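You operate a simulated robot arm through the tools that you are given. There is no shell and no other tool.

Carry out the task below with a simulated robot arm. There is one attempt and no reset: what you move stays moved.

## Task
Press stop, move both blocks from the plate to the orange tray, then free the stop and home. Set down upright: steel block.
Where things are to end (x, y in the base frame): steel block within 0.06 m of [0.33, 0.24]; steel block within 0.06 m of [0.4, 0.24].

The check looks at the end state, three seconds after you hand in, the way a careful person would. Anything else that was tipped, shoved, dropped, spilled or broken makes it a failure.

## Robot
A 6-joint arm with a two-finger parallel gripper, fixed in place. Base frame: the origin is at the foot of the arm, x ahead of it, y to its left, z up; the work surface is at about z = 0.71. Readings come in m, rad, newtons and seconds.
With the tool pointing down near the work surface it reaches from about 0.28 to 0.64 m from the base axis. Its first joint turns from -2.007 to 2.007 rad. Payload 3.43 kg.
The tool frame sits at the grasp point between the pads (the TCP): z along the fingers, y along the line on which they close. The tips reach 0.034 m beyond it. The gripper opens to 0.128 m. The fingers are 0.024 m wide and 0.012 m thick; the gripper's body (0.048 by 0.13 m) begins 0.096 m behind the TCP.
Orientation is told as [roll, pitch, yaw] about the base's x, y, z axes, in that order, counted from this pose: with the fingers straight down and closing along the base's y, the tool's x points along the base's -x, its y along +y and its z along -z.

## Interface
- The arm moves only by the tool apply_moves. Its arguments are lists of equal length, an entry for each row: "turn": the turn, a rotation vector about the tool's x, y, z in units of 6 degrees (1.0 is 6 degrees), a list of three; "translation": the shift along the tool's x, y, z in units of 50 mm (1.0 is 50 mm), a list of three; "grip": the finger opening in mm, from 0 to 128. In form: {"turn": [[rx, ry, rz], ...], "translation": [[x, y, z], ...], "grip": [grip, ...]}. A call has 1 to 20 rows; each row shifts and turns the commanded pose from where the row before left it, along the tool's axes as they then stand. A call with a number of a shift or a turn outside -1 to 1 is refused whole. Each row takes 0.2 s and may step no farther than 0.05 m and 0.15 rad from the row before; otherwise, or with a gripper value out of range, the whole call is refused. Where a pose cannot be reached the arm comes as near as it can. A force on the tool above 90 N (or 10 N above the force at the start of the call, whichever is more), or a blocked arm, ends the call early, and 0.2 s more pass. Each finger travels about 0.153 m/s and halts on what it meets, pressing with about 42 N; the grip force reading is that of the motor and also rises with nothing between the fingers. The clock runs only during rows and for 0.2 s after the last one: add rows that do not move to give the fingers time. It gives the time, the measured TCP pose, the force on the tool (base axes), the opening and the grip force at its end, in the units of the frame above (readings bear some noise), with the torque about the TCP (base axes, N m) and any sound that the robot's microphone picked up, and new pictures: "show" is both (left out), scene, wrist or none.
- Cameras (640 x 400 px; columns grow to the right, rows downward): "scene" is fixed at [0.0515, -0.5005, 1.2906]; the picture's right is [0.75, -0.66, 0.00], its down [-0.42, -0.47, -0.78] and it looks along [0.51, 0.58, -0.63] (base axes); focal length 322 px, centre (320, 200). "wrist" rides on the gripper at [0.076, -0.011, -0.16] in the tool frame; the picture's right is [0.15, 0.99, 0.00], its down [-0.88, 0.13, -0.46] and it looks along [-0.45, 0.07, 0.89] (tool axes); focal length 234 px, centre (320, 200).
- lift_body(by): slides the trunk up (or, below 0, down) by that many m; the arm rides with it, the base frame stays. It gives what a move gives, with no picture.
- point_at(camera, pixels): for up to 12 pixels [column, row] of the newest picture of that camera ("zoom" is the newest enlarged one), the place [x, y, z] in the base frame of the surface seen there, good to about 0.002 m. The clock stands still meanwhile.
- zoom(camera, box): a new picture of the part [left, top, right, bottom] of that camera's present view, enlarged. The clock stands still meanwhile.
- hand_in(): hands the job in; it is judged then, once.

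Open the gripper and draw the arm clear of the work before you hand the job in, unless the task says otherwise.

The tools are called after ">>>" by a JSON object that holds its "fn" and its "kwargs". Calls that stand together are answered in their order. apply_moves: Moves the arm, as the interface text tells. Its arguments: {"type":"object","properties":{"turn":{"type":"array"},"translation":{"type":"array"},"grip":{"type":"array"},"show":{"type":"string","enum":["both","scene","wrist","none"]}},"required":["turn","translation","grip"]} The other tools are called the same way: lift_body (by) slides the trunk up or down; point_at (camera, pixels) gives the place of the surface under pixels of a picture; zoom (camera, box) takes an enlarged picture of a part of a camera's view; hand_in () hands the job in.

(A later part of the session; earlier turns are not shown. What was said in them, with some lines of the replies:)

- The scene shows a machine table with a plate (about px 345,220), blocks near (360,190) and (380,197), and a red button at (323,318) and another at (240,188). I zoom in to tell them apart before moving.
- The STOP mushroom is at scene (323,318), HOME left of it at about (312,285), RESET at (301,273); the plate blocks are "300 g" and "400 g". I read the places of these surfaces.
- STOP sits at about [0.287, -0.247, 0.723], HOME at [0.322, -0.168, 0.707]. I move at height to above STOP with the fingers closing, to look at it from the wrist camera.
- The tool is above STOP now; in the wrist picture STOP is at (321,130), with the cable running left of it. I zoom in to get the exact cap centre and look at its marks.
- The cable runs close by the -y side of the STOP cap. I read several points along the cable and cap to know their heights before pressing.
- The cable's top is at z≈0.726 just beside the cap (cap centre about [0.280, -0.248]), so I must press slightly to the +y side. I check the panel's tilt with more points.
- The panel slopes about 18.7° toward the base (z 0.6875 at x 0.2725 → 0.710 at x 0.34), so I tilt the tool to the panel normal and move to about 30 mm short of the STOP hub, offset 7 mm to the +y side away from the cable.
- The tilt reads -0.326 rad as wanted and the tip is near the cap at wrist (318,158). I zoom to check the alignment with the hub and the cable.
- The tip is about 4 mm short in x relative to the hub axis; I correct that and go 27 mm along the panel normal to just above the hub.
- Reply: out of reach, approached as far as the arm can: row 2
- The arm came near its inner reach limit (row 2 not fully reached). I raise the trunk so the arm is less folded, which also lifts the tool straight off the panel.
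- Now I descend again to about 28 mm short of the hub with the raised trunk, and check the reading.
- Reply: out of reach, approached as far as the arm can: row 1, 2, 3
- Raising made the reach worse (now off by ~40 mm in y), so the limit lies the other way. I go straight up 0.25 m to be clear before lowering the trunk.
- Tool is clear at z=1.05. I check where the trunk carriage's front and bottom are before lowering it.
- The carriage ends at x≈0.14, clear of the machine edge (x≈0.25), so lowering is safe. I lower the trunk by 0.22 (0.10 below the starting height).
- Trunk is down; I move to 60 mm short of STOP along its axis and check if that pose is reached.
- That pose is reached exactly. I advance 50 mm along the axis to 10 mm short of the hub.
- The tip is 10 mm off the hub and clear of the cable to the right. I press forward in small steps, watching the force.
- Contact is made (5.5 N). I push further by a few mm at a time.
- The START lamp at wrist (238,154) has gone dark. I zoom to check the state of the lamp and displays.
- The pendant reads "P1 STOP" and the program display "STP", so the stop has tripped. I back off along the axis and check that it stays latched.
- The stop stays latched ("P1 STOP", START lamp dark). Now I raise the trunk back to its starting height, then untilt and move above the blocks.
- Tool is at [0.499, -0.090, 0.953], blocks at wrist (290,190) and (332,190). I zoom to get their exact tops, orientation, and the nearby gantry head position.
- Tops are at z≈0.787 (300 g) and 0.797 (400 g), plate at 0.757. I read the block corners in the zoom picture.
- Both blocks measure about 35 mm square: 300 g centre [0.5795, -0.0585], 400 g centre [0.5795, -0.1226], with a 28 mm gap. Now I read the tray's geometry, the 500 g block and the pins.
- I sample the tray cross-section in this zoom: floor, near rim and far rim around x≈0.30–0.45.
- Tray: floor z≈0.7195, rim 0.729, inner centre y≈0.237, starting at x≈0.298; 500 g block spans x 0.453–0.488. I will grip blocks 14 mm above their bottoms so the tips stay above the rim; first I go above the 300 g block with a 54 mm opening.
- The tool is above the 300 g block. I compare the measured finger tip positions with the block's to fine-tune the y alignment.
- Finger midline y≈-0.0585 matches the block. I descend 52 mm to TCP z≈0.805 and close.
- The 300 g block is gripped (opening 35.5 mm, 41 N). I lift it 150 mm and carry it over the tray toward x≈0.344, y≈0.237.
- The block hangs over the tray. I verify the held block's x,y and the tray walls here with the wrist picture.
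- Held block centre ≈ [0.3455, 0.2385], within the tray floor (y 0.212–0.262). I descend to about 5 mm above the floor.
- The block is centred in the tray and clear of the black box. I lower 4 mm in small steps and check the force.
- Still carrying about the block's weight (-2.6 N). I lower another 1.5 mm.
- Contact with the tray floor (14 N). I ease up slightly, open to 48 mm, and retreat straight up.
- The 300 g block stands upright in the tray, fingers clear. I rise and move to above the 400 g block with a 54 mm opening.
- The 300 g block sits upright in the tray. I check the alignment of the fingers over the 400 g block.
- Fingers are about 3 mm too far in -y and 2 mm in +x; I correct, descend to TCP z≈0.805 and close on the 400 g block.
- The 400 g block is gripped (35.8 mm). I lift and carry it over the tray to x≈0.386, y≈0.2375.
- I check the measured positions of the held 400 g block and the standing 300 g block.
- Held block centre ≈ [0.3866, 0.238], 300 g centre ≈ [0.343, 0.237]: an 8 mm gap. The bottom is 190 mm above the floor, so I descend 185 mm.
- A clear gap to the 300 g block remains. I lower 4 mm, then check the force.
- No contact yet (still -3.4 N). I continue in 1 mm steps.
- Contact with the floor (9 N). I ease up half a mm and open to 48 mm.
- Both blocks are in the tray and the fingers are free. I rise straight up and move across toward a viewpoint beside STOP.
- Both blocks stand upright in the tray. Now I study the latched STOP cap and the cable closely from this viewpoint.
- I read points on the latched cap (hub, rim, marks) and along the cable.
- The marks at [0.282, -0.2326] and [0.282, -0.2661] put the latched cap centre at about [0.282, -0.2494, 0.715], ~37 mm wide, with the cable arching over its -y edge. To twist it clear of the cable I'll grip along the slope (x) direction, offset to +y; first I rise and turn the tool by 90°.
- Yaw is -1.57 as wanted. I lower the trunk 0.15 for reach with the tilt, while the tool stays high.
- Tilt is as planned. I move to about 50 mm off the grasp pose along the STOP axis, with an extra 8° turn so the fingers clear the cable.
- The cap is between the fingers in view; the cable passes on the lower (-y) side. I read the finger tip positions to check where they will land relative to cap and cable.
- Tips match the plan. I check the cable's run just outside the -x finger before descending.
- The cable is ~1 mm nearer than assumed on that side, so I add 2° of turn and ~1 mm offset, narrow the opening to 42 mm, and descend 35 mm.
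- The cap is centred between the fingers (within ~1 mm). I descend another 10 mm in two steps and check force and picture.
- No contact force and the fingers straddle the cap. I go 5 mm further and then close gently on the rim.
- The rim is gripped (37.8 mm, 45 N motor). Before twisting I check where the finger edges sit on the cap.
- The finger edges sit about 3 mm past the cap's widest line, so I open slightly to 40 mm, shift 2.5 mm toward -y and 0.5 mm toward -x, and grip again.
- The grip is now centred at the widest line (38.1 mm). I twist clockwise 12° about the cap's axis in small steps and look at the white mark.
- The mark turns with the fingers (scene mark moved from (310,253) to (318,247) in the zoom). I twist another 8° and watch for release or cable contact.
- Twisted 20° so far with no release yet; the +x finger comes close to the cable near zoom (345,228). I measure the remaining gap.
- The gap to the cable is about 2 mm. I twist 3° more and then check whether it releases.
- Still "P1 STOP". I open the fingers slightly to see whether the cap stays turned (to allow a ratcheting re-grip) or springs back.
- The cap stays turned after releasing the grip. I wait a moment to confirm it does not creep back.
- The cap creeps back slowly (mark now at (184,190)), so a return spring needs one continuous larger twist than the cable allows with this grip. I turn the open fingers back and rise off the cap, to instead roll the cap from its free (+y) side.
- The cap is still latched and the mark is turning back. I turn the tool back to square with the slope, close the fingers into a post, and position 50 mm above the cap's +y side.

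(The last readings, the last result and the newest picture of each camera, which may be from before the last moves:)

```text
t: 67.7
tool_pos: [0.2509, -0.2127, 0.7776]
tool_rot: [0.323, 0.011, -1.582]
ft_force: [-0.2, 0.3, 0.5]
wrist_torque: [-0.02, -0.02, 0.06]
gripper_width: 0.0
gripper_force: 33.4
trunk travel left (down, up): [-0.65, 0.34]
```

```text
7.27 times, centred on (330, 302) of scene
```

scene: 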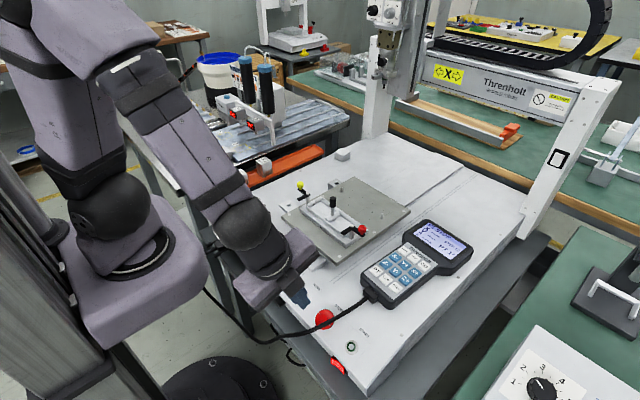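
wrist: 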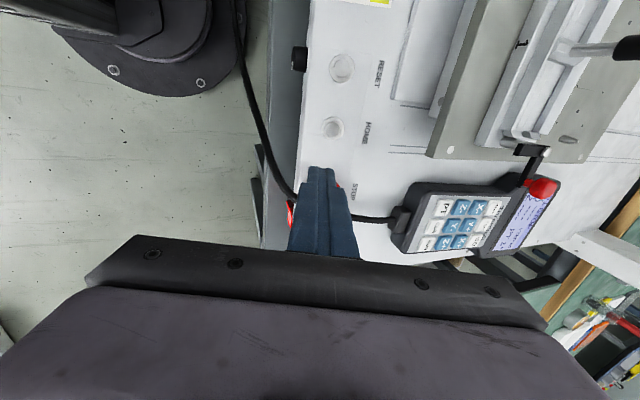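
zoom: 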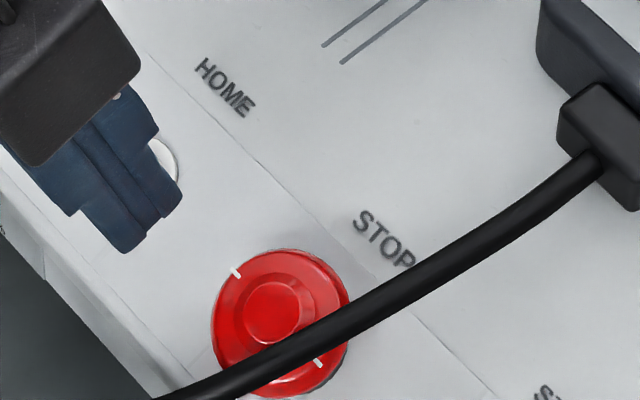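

The cap has returned to its rest angle. I descend 48 mm beside it on the +y side.

>>> {"fn": "apply_moves", "kwargs": {"turn": [[0, 0, 0], [0, 0, 0], [0, 0, 0], [0, 0, 0]], "translation": [[0, 0, 0.4], [0, 0, 0.4], [0, 0, 0.16], [0, 0, 0]], "grip": [0, 0, 0, 0], "show": "both"}}

>>> {"fn": "zoom", "kwargs": {"camera": "scene", "box": [290, 280, 370, 330]}}

>>> {"fn": "zoom", "kwargs": {"camera": "wrist", "box": [250, 140, 394, 230]}}

```text
t: 68.7
tool_pos: [0.2687, -0.2124, 0.7333]
tool_rot: [0.324, 0.012, -1.585]
ft_force: [0.0, 0.1, -0.3]
wrist_torque: [-0.01, 0.02, 0.02]
gripper_width: 0.0
gripper_force: 32.9
trunk travel left (down, up): [-0.65, 0.34]
```

scene: 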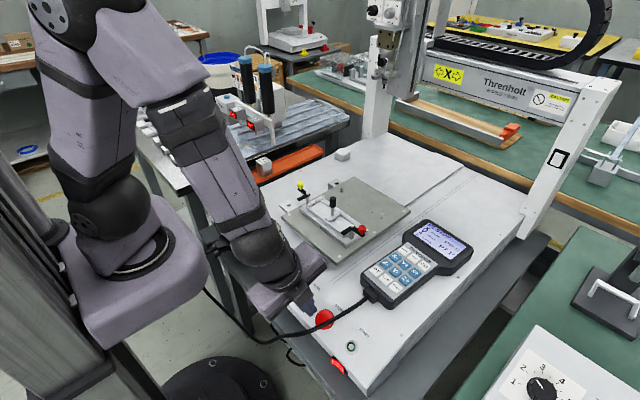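
wrist: 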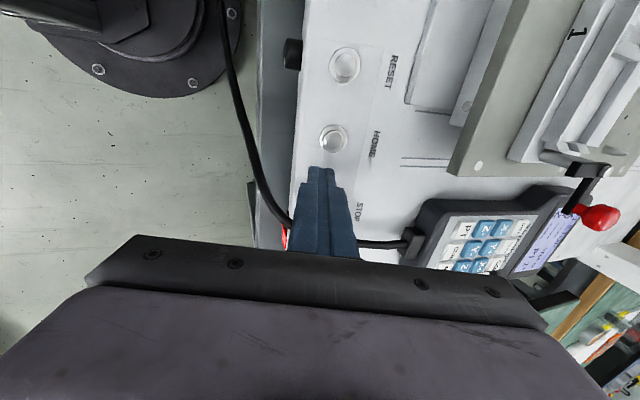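

```text
8.00 times, centred on (330, 305) of scene
```

zoom: 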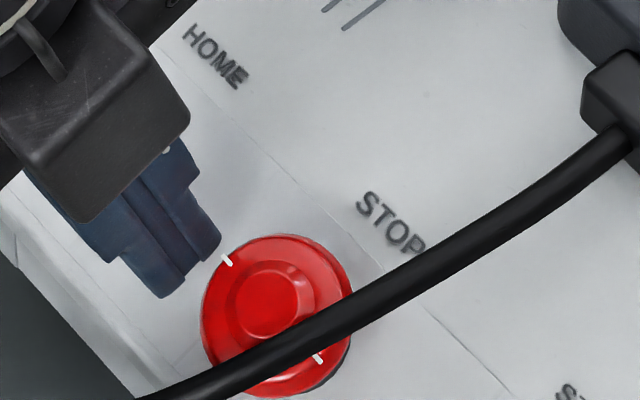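

```text
4.44 times, centred on (322, 185) of wrist
```

zoom: 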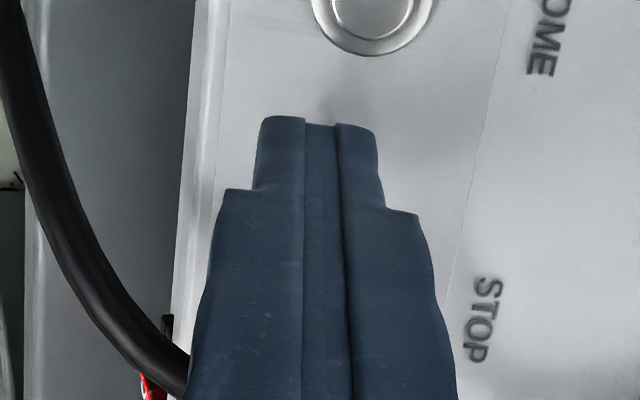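

The post stands beside the cap at about 5 mm. I move toward it (-y) until contact builds a moderate side force.

>>> {"fn": "apply_moves", "kwargs": {"turn": [[0, 0, 0], [0, 0, 0], [0, 0, 0]], "translation": [[-0.1, 0, 0], [-0.03, 0, 0], [0, 0, 0]], "grip": [0, 0, 0], "show": "none"}}

>>> {"fn": "apply_moves", "kwargs": {"turn": [[0, 0, 0], [0, 0, 0]], "translation": [[-0.02, 0, 0], [0, 0, 0]], "grip": [0, 0], "show": "scene"}}

>>> {"fn": "zoom", "kwargs": {"camera": "scene", "box": [290, 280, 370, 330]}}

```text
t: 69.5
tool_pos: [0.2675, -0.2168, 0.7322]
tool_rot: [0.323, 0.016, -1.581]
ft_force: [0.8, 10.8, 1.3]
wrist_torque: [0.24, -0.07, 0.14]
gripper_width: 0.0
gripper_force: 32.9
trunk travel left (down, up): [-0.65, 0.34]
```

```text
t: 70.1
tool_pos: [0.2657, -0.2174, 0.7334]
tool_rot: [0.325, 0.016, -1.58]
ft_force: [3.3, 16.3, -1.7]
wrist_torque: [0.43, -0.06, 0.23]
gripper_width: 0.0
gripper_force: 33.0
trunk travel left (down, up): [-0.65, 0.34]
```

scene: 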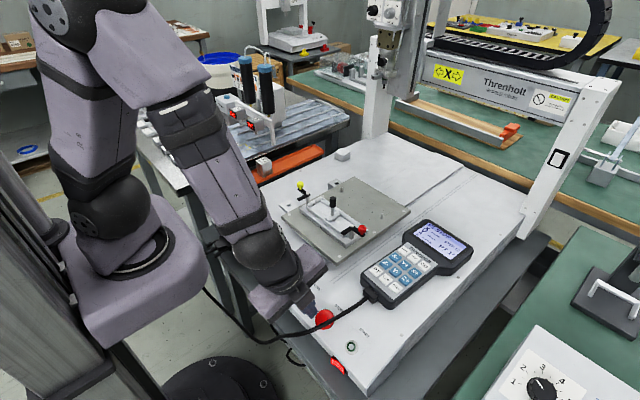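

```text
8.00 times, centred on (330, 305) of scene
```

zoom: 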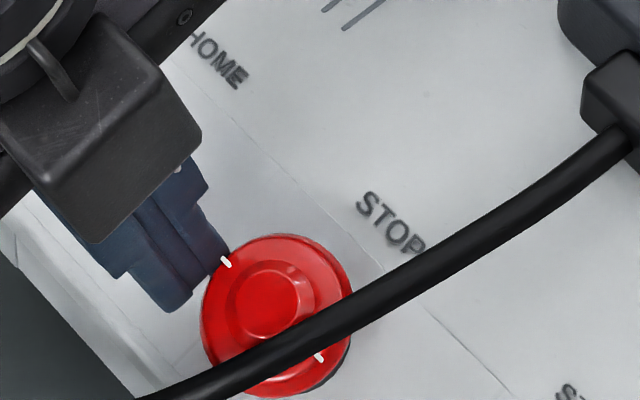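

Contact at 16 N. I drag the post along +x (up the slope) 8 mm to roll the cap clockwise and see if the mark follows.

>>> {"fn": "apply_moves", "kwargs": {"turn": [[0, 0, 0], [0, 0, 0], [0, 0, 0], [0, 0, 0], [0, 0, 0]], "translation": [[0, 0.04, 0], [0, 0.04, 0], [0, 0.04, 0], [0, 0.04, 0], [0, 0, 0]], "grip": [0, 0, 0, 0, 0], "show": "scene"}}

>>> {"fn": "zoom", "kwargs": {"camera": "scene", "box": [290, 280, 370, 330]}}

```text
t: 71.3
tool_pos: [0.2721, -0.2168, 0.736]
tool_rot: [0.325, 0.017, -1.583]
ft_force: [-1.7, 21.4, 1.1]
wrist_torque: [0.5, 0.11, 0.18]
gripper_width: 0.0
gripper_force: 32.5
trunk travel left (down, up): [-0.65, 0.34]
```

scene: 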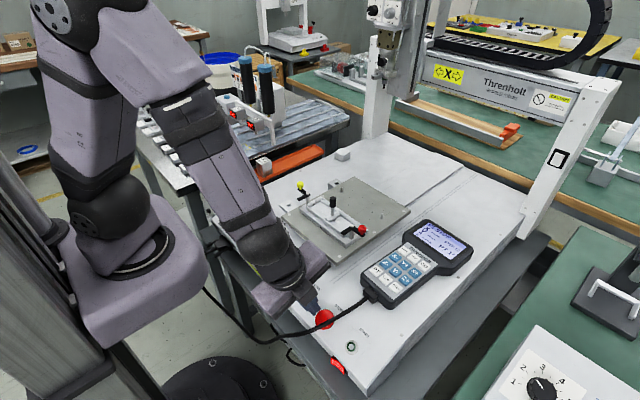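

```text
8.00 times, centred on (330, 305) of scene
```

zoom: 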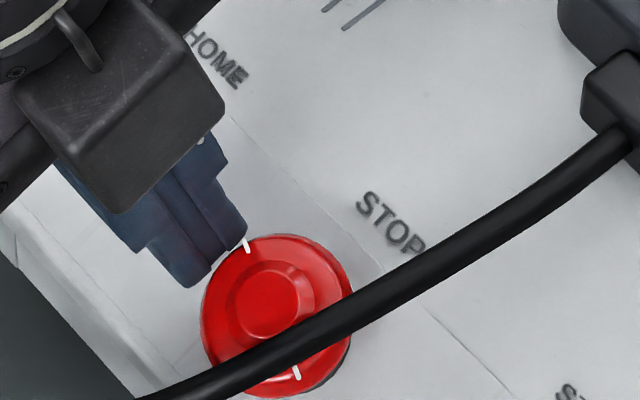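

It works: the mark rolled from (226,260) to (246,246), ~23°. I continue the same drag another 8 mm.

>>> {"fn": "apply_moves", "kwargs": {"turn": [[0, 0, 0], [0, 0, 0], [0, 0, 0], [0, 0, 0], [0, 0, 0]], "translation": [[0, 0.04, 0], [0, 0.04, 0], [0, 0.04, 0], [0, 0.04, 0], [0, 0, 0]], "grip": [0, 0, 0, 0, 0], "show": "scene"}}

>>> {"fn": "zoom", "kwargs": {"camera": "scene", "box": [290, 280, 370, 330]}}

>>> {"fn": "zoom", "kwargs": {"camera": "scene", "box": [400, 210, 480, 270]}}

```text
t: 72.5
tool_pos: [0.2808, -0.2188, 0.7388]
tool_rot: [0.324, 0.017, -1.581]
ft_force: [-3.3, 18.4, 4.8]
wrist_torque: [0.45, 0.06, 0.06]
gripper_width: 0.0002
gripper_force: 33.0
trunk travel left (down, up): [-0.65, 0.34]
```

scene: 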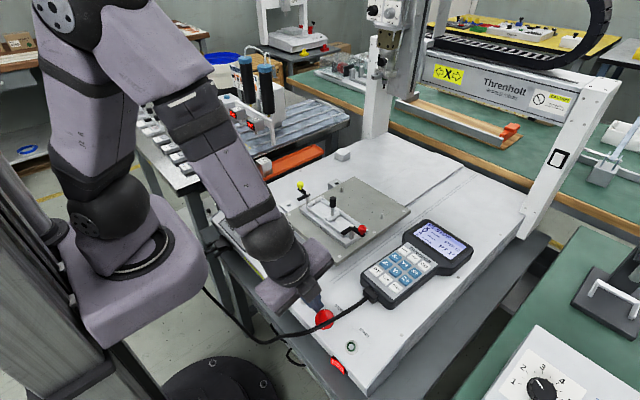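

```text
8.00 times, centred on (330, 305) of scene
```

zoom: 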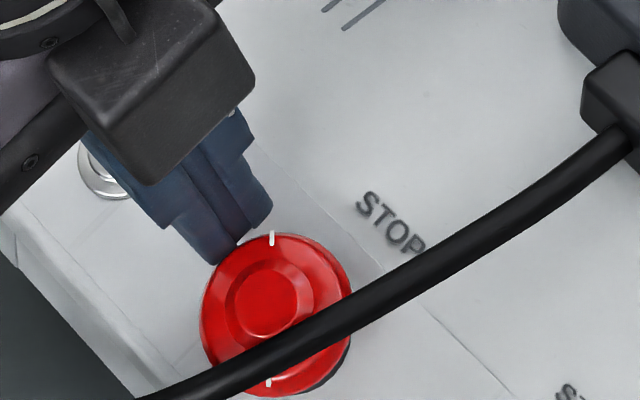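

```text
6.67 times, centred on (440, 240) of scene
```

zoom: 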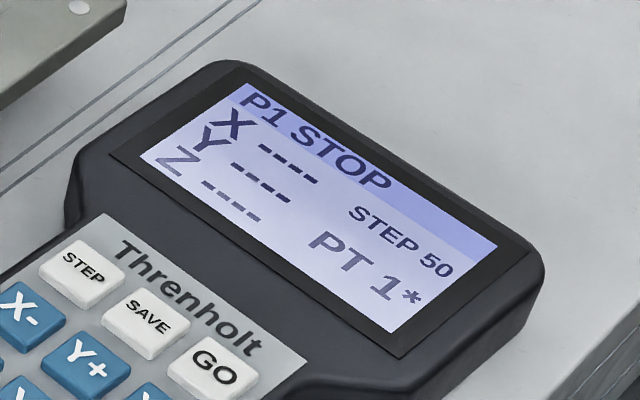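

Now about 45°, still "P1 STOP". I continue the drag 8 mm more.

>>> {"fn": "apply_moves", "kwargs": {"turn": [[0, 0, 0], [0, 0, 0], [0, 0, 0], [0, 0, 0], [0, 0, 0]], "translation": [[0, 0.04, 0], [0, 0.04, 0], [0, 0.04, 0], [0, 0.04, 0], [0, 0, 0]], "grip": [0, 0, 0, 0, 0], "show": "both"}}

>>> {"fn": "zoom", "kwargs": {"camera": "scene", "box": [290, 280, 370, 330]}}

>>> {"fn": "zoom", "kwargs": {"camera": "scene", "box": [400, 210, 480, 270]}}

```text
t: 73.7
tool_pos: [0.289, -0.2196, 0.7406]
tool_rot: [0.324, 0.013, -1.582]
ft_force: [-7.1, 13.4, -1.5]
wrist_torque: [0.36, 0.2, -0.12]
gripper_width: 0.0
gripper_force: 33.2
trunk travel left (down, up): [-0.65, 0.34]
```

scene: 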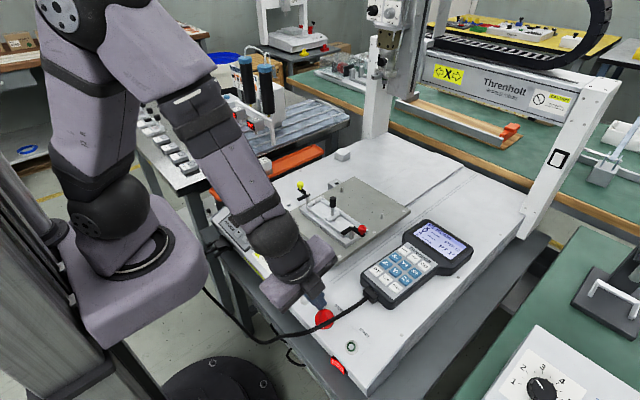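
wrist: 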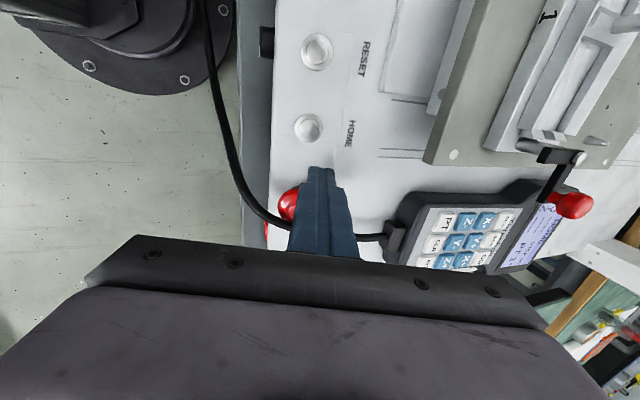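

```text
8.00 times, centred on (330, 305) of scene
```

zoom: 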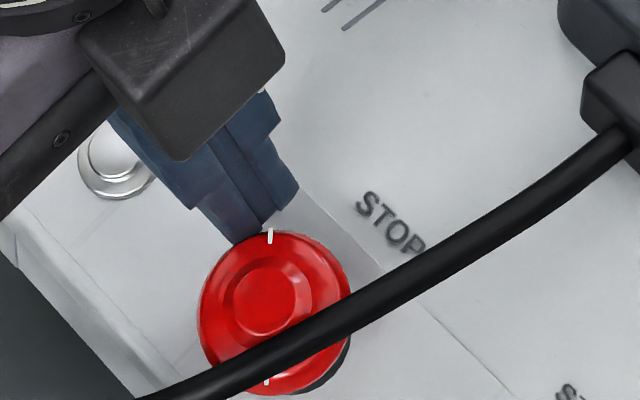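

```text
6.67 times, centred on (440, 240) of scene
```

zoom: 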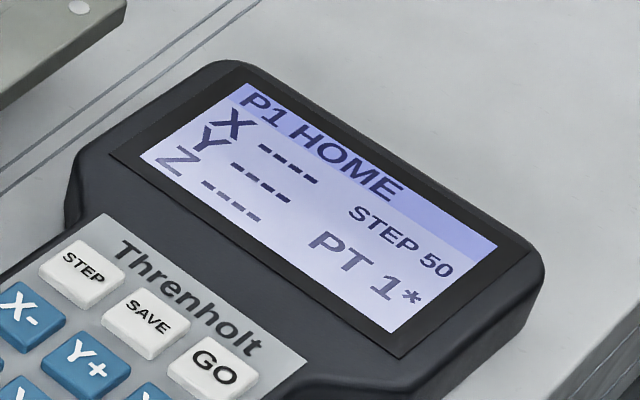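

The pendant now reads "P1 HOME": the stop is freed. I back away from the cap toward +y and rise along the panel normal.

>>> {"fn": "apply_moves", "kwargs": {"turn": [[0, 0, 0], [0, 0, 0], [0, 0, 0], [0, 0, 0], [0, 0, 0]], "translation": [[0.1, 0, 0], [0.04, 0, -0.3], [0, 0, -0.6], [0, 0, -0.5], [0, 0, 0]], "grip": [0, 0, 0, 0, 0], "show": "both"}}

>>> {"fn": "zoom", "kwargs": {"camera": "scene", "box": [280, 260, 376, 340]}}

>>> {"fn": "zoom", "kwargs": {"camera": "scene", "box": [400, 210, 480, 270]}}

>>> {"fn": "zoom", "kwargs": {"camera": "wrist", "box": [240, 60, 400, 180]}}

```text
t: 74.9
tool_pos: [0.2656, -0.2152, 0.8083]
tool_rot: [0.324, 0.009, -1.583]
ft_force: [-0.2, 0.9, -0.1]
wrist_torque: [0.01, -0.01, 0.02]
gripper_width: 0.0002
gripper_force: 33.2
trunk travel left (down, up): [-0.65, 0.34]
```

scene: 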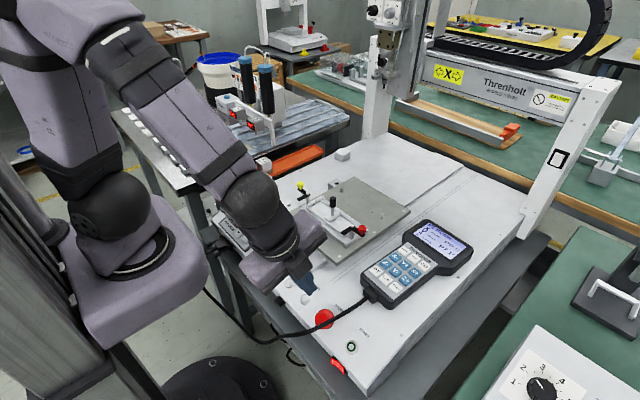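
wrist: 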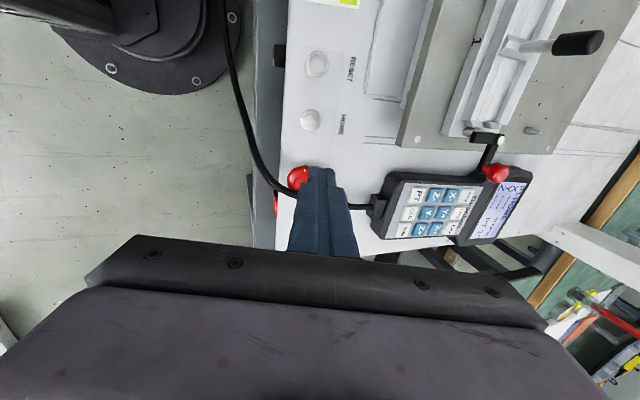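

```text
5.00 times, centred on (328, 300) of scene
```

zoom: 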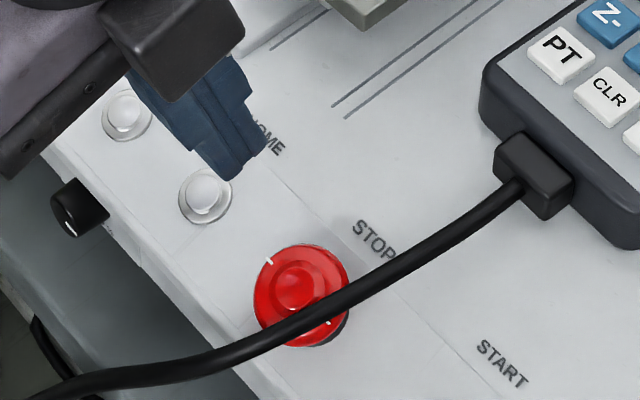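

```text
6.67 times, centred on (440, 240) of scene
```

zoom: 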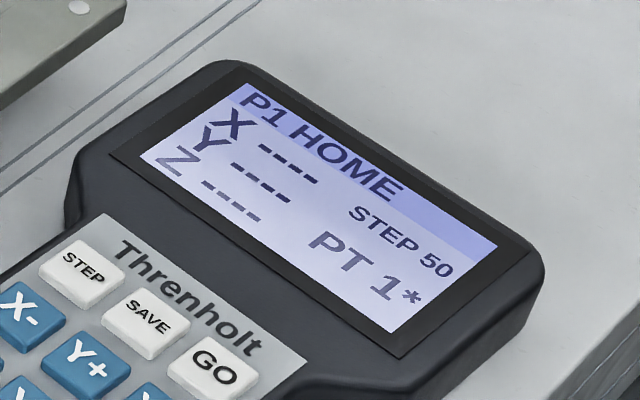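

```text
3.33 times, centred on (320, 120) of wrist
```

zoom: 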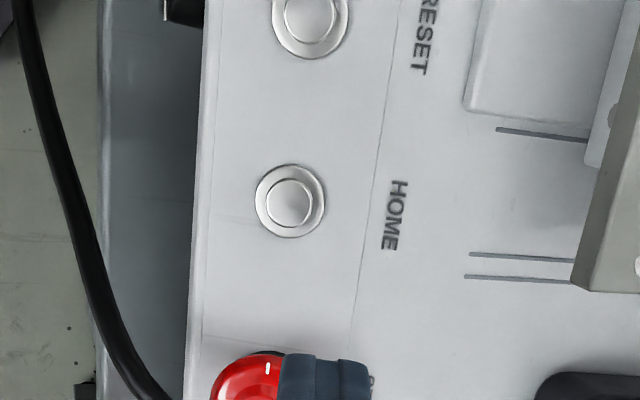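

STOP is up and free; the pendant asks for "HOME". I read the HOME button's cap position.

>>> {"fn": "point_at", "kwargs": {"camera": "zoom", "pixels": [[290, 202], [280, 202], [300, 202], [290, 192], [290, 212], [262, 205], [320, 200], [292, 168], [345, 205], [230, 205]]}}

>>> {"fn": "point_at", "kwargs": {"camera": "scene", "pixels": [[305, 299], [303, 300]]}}

```text
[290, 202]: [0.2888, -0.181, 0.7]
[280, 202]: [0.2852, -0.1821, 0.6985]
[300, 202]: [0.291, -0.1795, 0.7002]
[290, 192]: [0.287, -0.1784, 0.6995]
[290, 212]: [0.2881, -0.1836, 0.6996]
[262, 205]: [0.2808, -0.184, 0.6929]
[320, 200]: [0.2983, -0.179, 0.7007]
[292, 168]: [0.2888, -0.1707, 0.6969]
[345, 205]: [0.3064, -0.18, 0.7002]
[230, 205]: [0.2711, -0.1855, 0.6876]
```

```text
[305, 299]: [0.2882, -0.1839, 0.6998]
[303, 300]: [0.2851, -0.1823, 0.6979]
```

HOME's cap centre is ≈ [0.2875, -0.181, 0.6993]. I move over it and approach along the normal to 20 mm.

>>> {"fn": "apply_moves", "kwargs": {"turn": [[0, 0, 0], [0, 0, 0], [0, 0, 0], [0, 0, 0], [0, 0, 0]], "translation": [[0.34, -0.142, 0.163], [0.34, -0.142, 0.163], [0, 0, 0.4], [0, 0, 0.4], [0, 0, 0]], "grip": [0, 0, 0, 0, 0], "show": "both"}}

>>> {"fn": "zoom", "kwargs": {"camera": "scene", "box": [270, 265, 350, 325]}}

>>> {"fn": "zoom", "kwargs": {"camera": "wrist", "box": [250, 110, 394, 200]}}

```text
t: 76.1
tool_pos: [0.2786, -0.1911, 0.753]
tool_rot: [0.323, 0.013, -1.584]
ft_force: [-0.1, -1.1, 0.3]
wrist_torque: [0.03, 0.0, 0.02]
gripper_width: 0.0
gripper_force: 33.3
out of reach, approached as far as the arm can: row 2
trunk travel left (down, up): [-0.65, 0.34]
```

scene: 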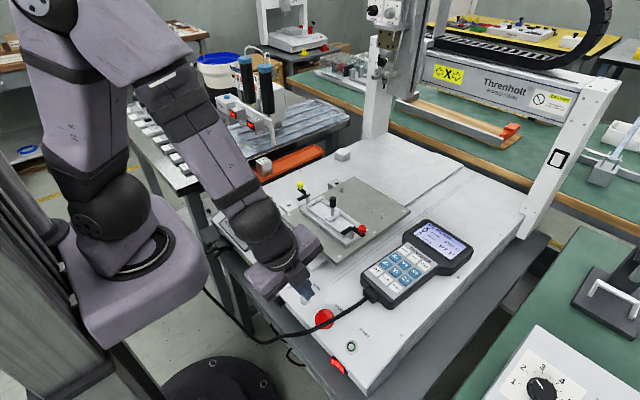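
wrist: 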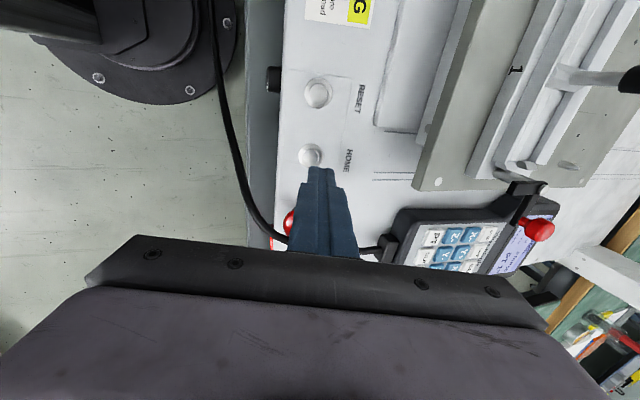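

```text
6.67 times, centred on (310, 295) of scene
```

zoom: 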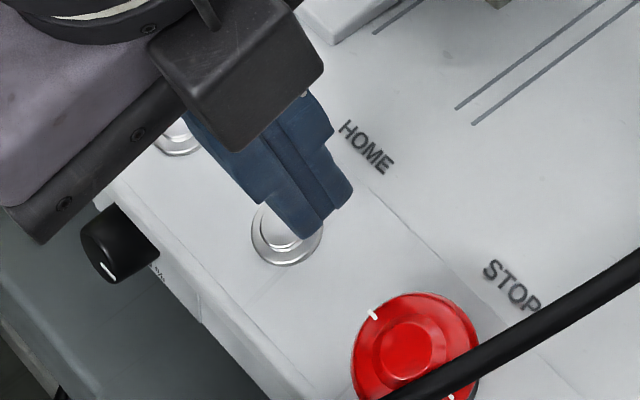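

```text
4.44 times, centred on (322, 155) of wrist
```

zoom: 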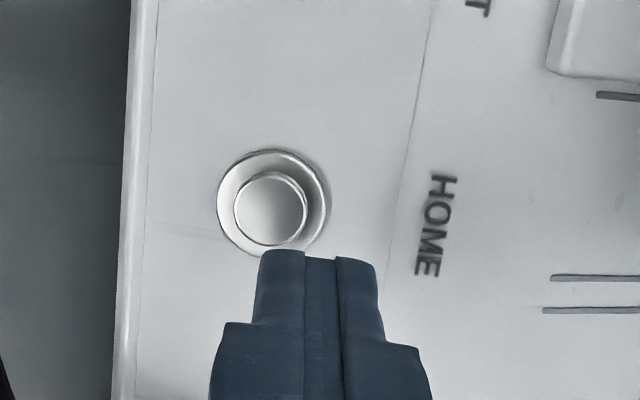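

The tilt here is near the arm's inner limit (row 2 not reached; tip ~10 mm short in y). I rise and go out a bit, then lower the trunk another 0.1 for more reach.

>>> {"fn": "apply_moves", "kwargs": {"turn": [[0, 0, 0], [0, 0, 0], [0, 0, 0], [0, 0, 0]], "translation": [[0, 0.51, -0.65], [0, 0.51, -0.65], [0, 0.51, -0.65], [0, 0, 0]], "grip": [0, 0, 0, 0], "show": "scene"}}

```text
t: 77.1
tool_pos: [0.321, -0.1934, 0.8698]
tool_rot: [0.325, 0.012, -1.585]
ft_force: [-0.2, 1.1, -0.2]
wrist_torque: [0.01, -0.02, 0.01]
gripper_width: 0.0
gripper_force: 33.1
trunk travel left (down, up): [-0.65, 0.34]
```

scene: 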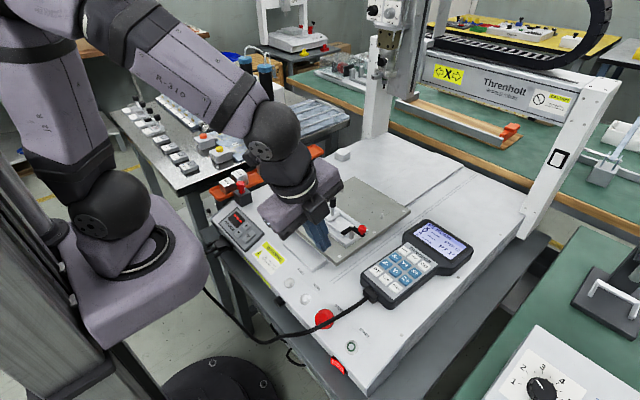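

Tip is at z≈0.84 with nothing below but the panel; I lower the trunk by 0.09.

>>> {"fn": "lift_body", "kwargs": {"by": -0.09}}

```text
t: 78.4
tool_pos: [0.3211, -0.1916, 0.7782]
tool_rot: [0.324, 0.011, -1.584]
ft_force: [-0.1, -0.1, -0.6]
wrist_torque: [-0.02, 0.0, 0.01]
gripper_width: 0.0
gripper_force: 33.0
trunk travel left (down, up): [-0.56, 0.43]
```

Now I approach to 20 mm off the HOME cap with the lower trunk.

>>> {"fn": "apply_moves", "kwargs": {"turn": [[0, 0, 0], [0, 0, 0], [0, 0, 0]], "translation": [[0.096, -0.572, 0.1], [0.096, -0.572, 0.1], [0, 0, 0]], "grip": [0, 0, 0], "show": "both"}}

>>> {"fn": "zoom", "kwargs": {"camera": "scene", "box": [270, 265, 350, 325]}}

>>> {"fn": "zoom", "kwargs": {"camera": "wrist", "box": [250, 110, 394, 200]}}

```text
t: 79.2
tool_pos: [0.271, -0.1806, 0.7527]
tool_rot: [0.324, 0.011, -1.584]
ft_force: [0.5, 0.1, 0.4]
wrist_torque: [-0.02, -0.02, 0.03]
gripper_width: 0.0003
gripper_force: 32.8
trunk travel left (down, up): [-0.56, 0.43]
```

scene: 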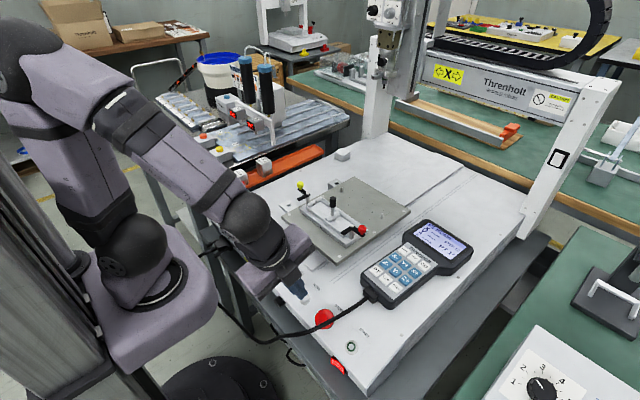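
wrist: 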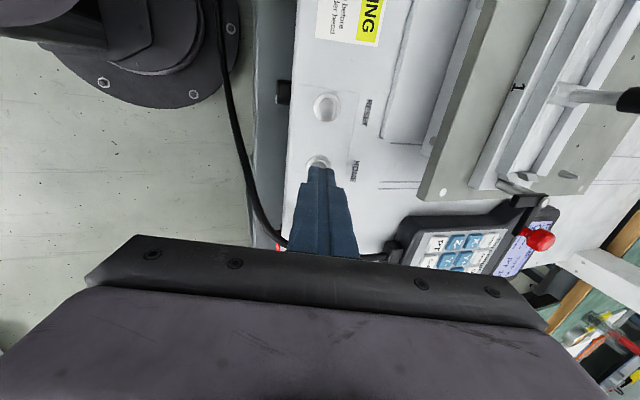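

```text
6.67 times, centred on (310, 295) of scene
```

zoom: 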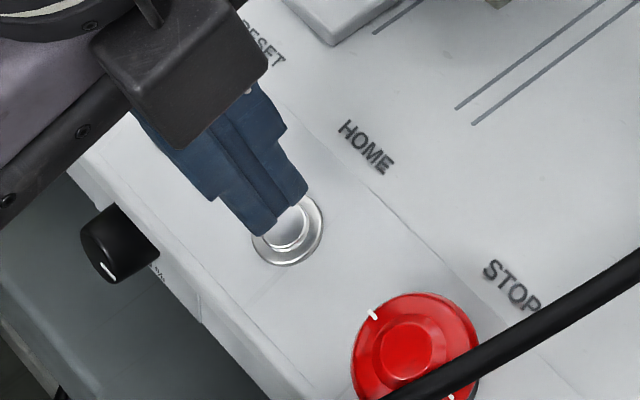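

```text
4.44 times, centred on (322, 155) of wrist
```

zoom: 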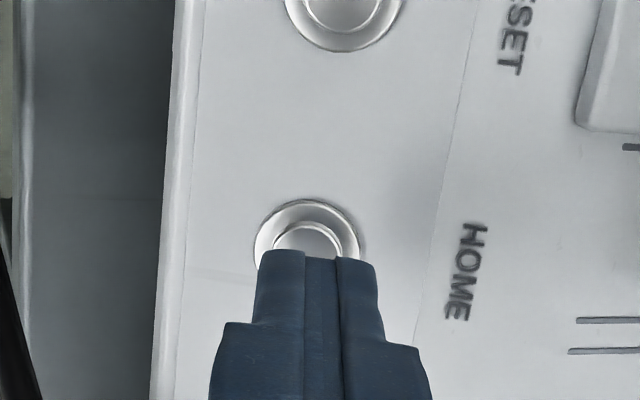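

The post is over HOME. I advance 18 mm along the normal and then press in small steps.

>>> {"fn": "apply_moves", "kwargs": {"turn": [[0, 0, 0], [0, 0, 0], [0, 0, 0], [0, 0, 0]], "translation": [[0, -0.02, 0.2], [0, 0, 0.16], [0, 0, 0.06], [0, 0, 0]], "grip": [0, 0, 0, 0], "show": "none"}}

>>> {"fn": "apply_moves", "kwargs": {"turn": [[0, 0, 0], [0, 0, 0]], "translation": [[0, 0, 0.04], [0, 0, 0]], "grip": [0, 0], "show": "scene"}}

>>> {"fn": "zoom", "kwargs": {"camera": "scene", "box": [400, 210, 480, 270]}}

```text
t: 80.2
tool_pos: [0.2762, -0.1802, 0.7326]
tool_rot: [0.322, 0.012, -1.582]
ft_force: [-0.4, 0.3, -0.6]
wrist_torque: [-0.02, 0.0, -0.02]
gripper_width: 0.0
gripper_force: 32.7
trunk travel left (down, up): [-0.56, 0.43]
```

```text
t: 80.8
tool_pos: [0.2771, -0.1807, 0.7303]
tool_rot: [0.322, 0.012, -1.584]
ft_force: [0.5, 0.6, 2.4]
wrist_torque: [0.03, -0.05, 0.01]
gripper_width: 0.0002
gripper_force: 33.3
trunk travel left (down, up): [-0.56, 0.43]
heard: click
```

scene: 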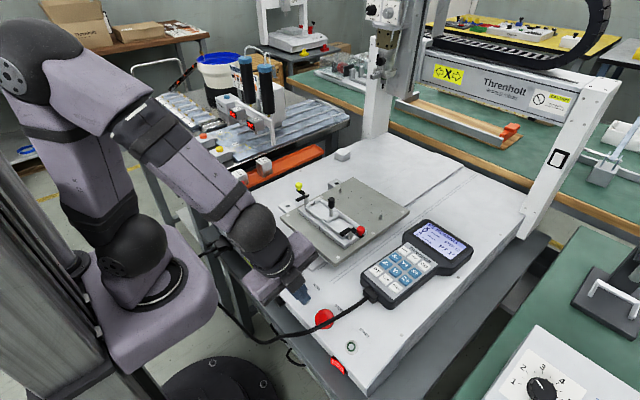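

```text
6.67 times, centred on (440, 240) of scene
```

zoom: 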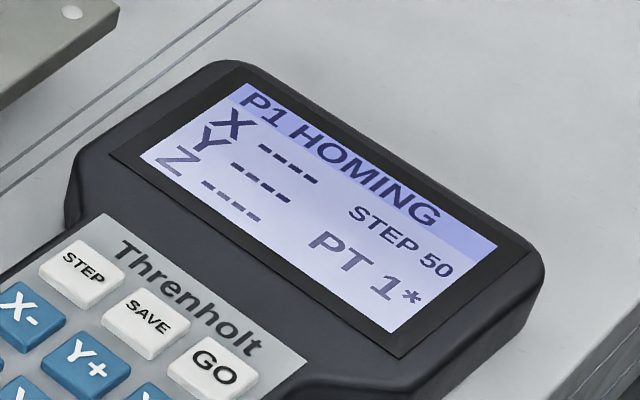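

A click was heard and the pendant shows "P1 HOMING". I retreat off the button along the normal, well away from the plate.

>>> {"fn": "apply_moves", "kwargs": {"turn": [[0, 0, 0], [0, 0, 0], [0, 0, 0], [0, 0, 0]], "translation": [[0, 0, -0.3], [0, 0, -0.6], [0, 0, -0.6], [0, 0, 0]], "grip": [0, 0, 0, 0], "show": "both"}}

>>> {"fn": "zoom", "kwargs": {"camera": "scene", "box": [400, 210, 480, 270]}}

```text
t: 81.8
tool_pos: [0.251, -0.1837, 0.8005]
tool_rot: [0.323, 0.012, -1.583]
ft_force: [-0.7, 0.0, -0.2]
wrist_torque: [-0.05, -0.01, -0.01]
gripper_width: 0.0001
gripper_force: 33.0
trunk travel left (down, up): [-0.56, 0.43]
```

scene: 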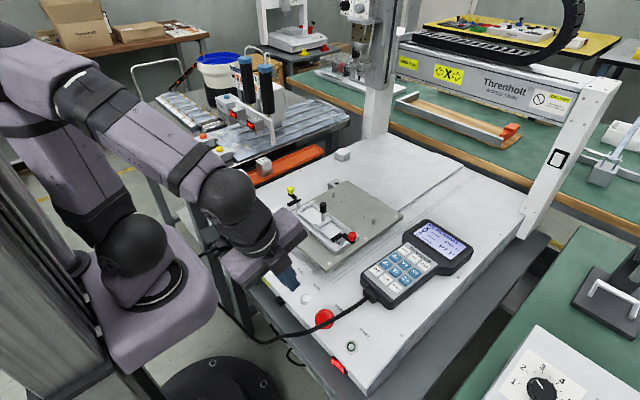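
wrist: 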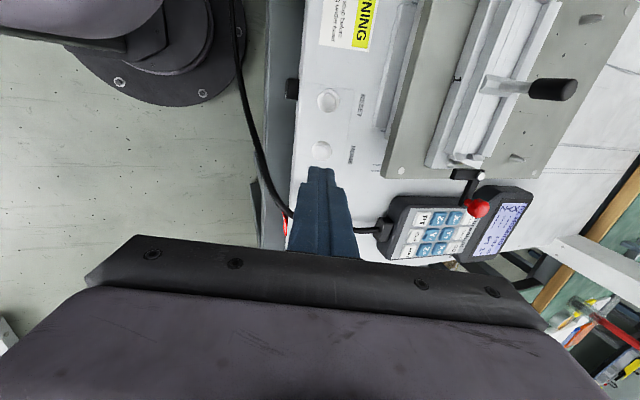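

```text
6.67 times, centred on (440, 240) of scene
```

zoom: 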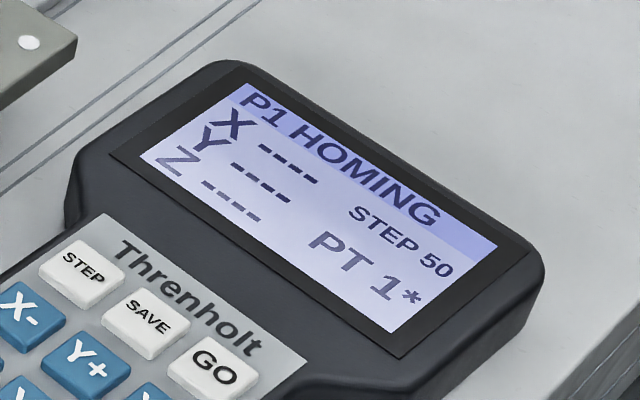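

Homing is in progress: plate and head are moving and my tool is clear. I raise the trunk back to its starting height, lifting the arm away from the work.

>>> {"fn": "lift_body", "kwargs": {"by": 0.24}}

>>> {"fn": "apply_moves", "kwargs": {"turn": [[0.78, 0, 0], [0.78, 0, 0], [0.78, 0, 0], [0.78, 0, 0], [0, 0, 0], [0, 0, 0], [0, 0, 0], [0, 0, 0]], "translation": [[0, 0, 0], [0, 0, 0], [0, 0, 0], [0, 0, 0], [0, 0, 0], [0, 0, 0], [0, 0, 0], [0, 0, 0]], "grip": [0, 0, 0, 0, 60, 60, 60, 60], "show": "both"}}

>>> {"fn": "zoom", "kwargs": {"camera": "scene", "box": [400, 210, 480, 270]}}

```text
t: 84.3
tool_pos: [0.2521, -0.1831, 1.0392]
tool_rot: [0.323, 0.013, -1.582]
ft_force: [0.7, -0.5, -0.4]
wrist_torque: [-0.01, -0.02, 0.03]
gripper_width: 0.0
gripper_force: 32.9
trunk travel left (down, up): [-0.8, 0.19]
```

```text
t: 86.1
tool_pos: [0.252, -0.1819, 1.0413]
tool_rot: [-0.004, 0.012, -1.583]
ft_force: [-0.4, -0.2, 0.1]
wrist_torque: [-0.02, 0.01, 0.0]
gripper_width: 0.0602
gripper_force: 0.2
trunk travel left (down, up): [-0.8, 0.19]
```

scene: 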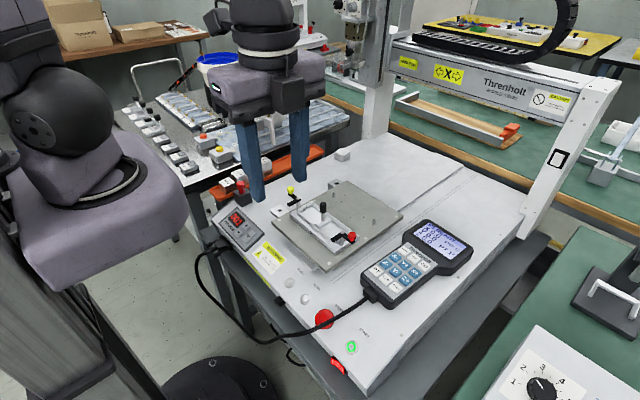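
wrist: 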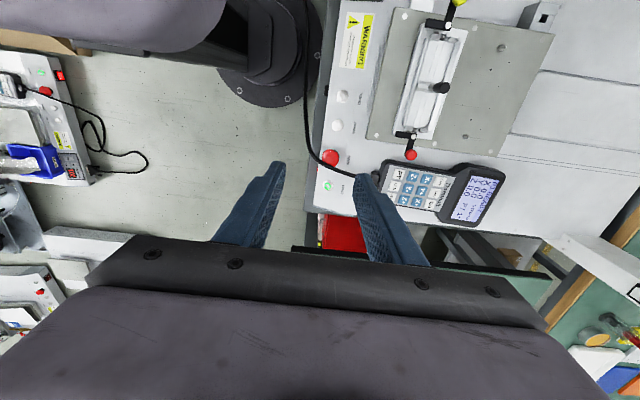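

```text
6.67 times, centred on (440, 240) of scene
```

zoom: 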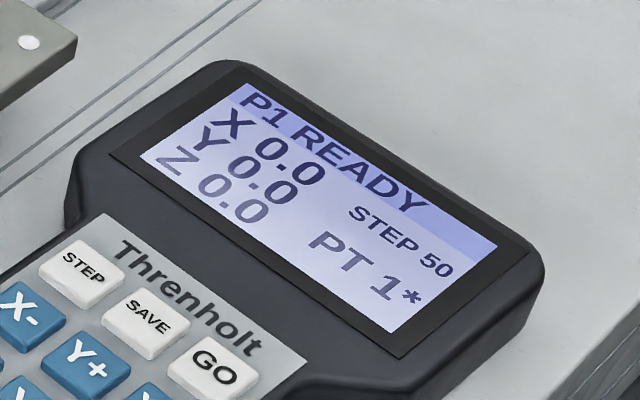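

The pendant now reads "P1 READY, X 0.0 Y 0.0 Z 0.0" and the START lamp is green. I move the arm a bit aside toward -y and verify the tray once more.

>>> {"fn": "apply_moves", "kwargs": {"turn": [[0, 0, 0], [0, 0, 0], [0, 0, 0]], "translation": [[-0.7, 0.5, 0], [-0.7, 0.5, 0], [0, 0, 0]], "grip": [60, 60, 60], "show": "both"}}

>>> {"fn": "zoom", "kwargs": {"camera": "scene", "box": [195, 130, 315, 220]}}

>>> {"fn": "zoom", "kwargs": {"camera": "scene", "box": [270, 260, 390, 360]}}

```text
t: 86.9
tool_pos: [0.299, -0.2542, 1.039]
tool_rot: [-0.005, 0.011, -1.584]
ft_force: [0.4, -1.2, -0.3]
wrist_torque: [0.0, 0.02, -0.03]
gripper_width: 0.0599
gripper_force: 0.1
trunk travel left (down, up): [-0.8, 0.19]
```

scene: 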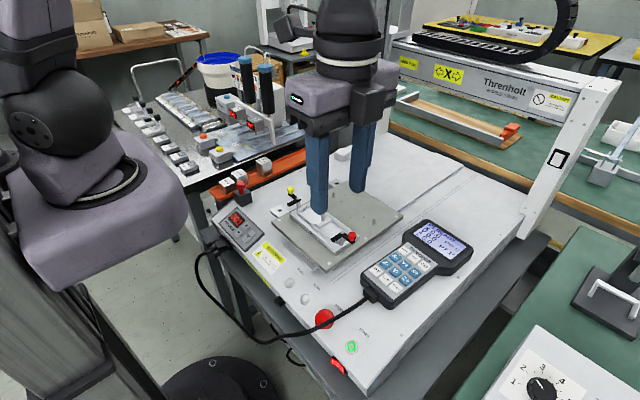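
wrist: 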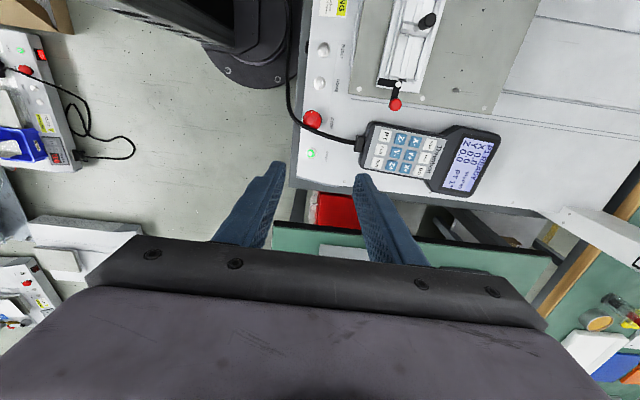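

```text
4.44 times, centred on (255, 175) of scene
```

zoom: 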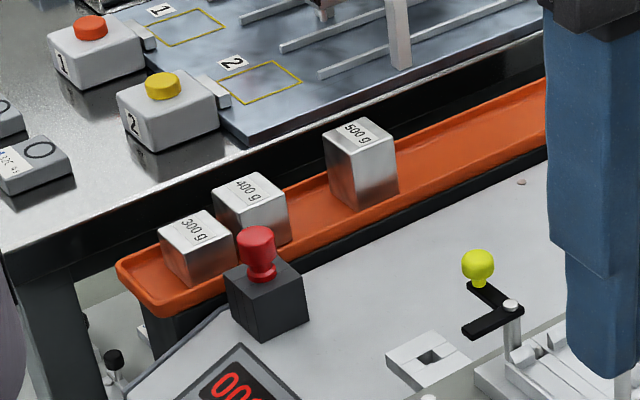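

```text
4.00 times, centred on (330, 310) of scene
```

zoom: 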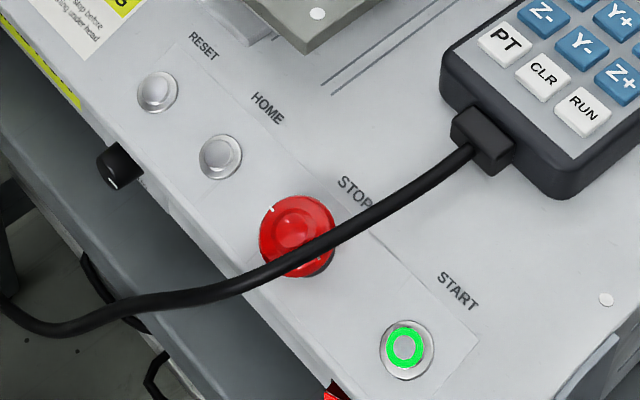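

Both blocks are upright in the tray, STOP is out and START is lit. One last check of the program display and block positions.

>>> {"fn": "zoom", "kwargs": {"camera": "scene", "box": [205, 165, 301, 255]}}

>>> {"fn": "point_at", "kwargs": {"camera": "scene", "pixels": [[227, 182], [239, 173], [265, 161], [229, 189], [243, 182]]}}

```text
4.44 times, centred on (253, 210) of scene
```

zoom: 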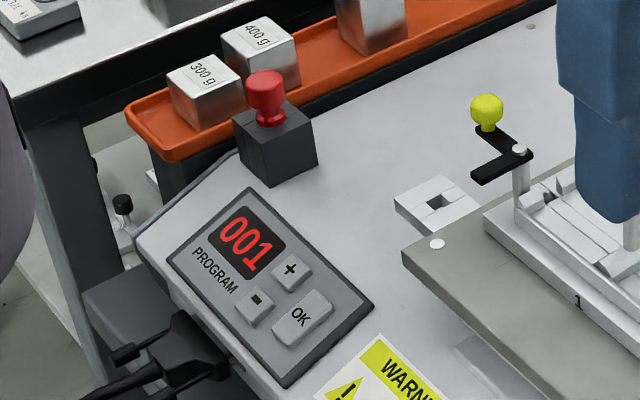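

```text
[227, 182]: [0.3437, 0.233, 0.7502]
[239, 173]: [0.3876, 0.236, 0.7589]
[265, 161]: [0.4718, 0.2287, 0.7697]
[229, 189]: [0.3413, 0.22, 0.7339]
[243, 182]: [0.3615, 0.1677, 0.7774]
```

Program shows 001, the pendant reads READY at 0/0/0, and both blocks stand in the tray at x≈0.343 and 0.387, y≈0.237. The gripper is open and clear of the work, so I hand in.

>>> {"fn": "hand_in", "kwargs": {}}

```text
The job is handed in.
```

The job is done and handed in. I have not seen the check's verdict.

- **Stop pressed:** I pressed STOP before reaching under the head. The pendant read "P1 STOP", and it stayed latched while I moved the blocks.
- **Blocks moved:** Both blocks stand upright in the orange tray. The 500 g block that was already there was not touched.

| Block | Position (x, y) | Nearest target | Distance to it |
|---|---|---|---|
| 300 g | about [0.343, 0.237] | [0.33, 0.24] | 0.013 m |
| 400 g | about [0.387, 0.237] | [0.40, 0.24] | 0.013 m |

I set them closer together than the targets so that either block is within 0.06 m of either target.

- **Stop freed:** The pendant cable runs over one edge of the STOP cap and limited my first grip to about 23°. The cap sprang back from there. I then rolled the cap from its free side, and it released at about 45°. As far as the pictures and force readings show, I did not touch the cable.
- **Homed:** I pressed HOME once. The machine homed, and the pendant now reads "P1 READY" with X, Y and Z at 0.0. The START lamp is green and the program display shows 001.

The arm is clear of the work with the gripper open, and the trunk is back at its starting height.
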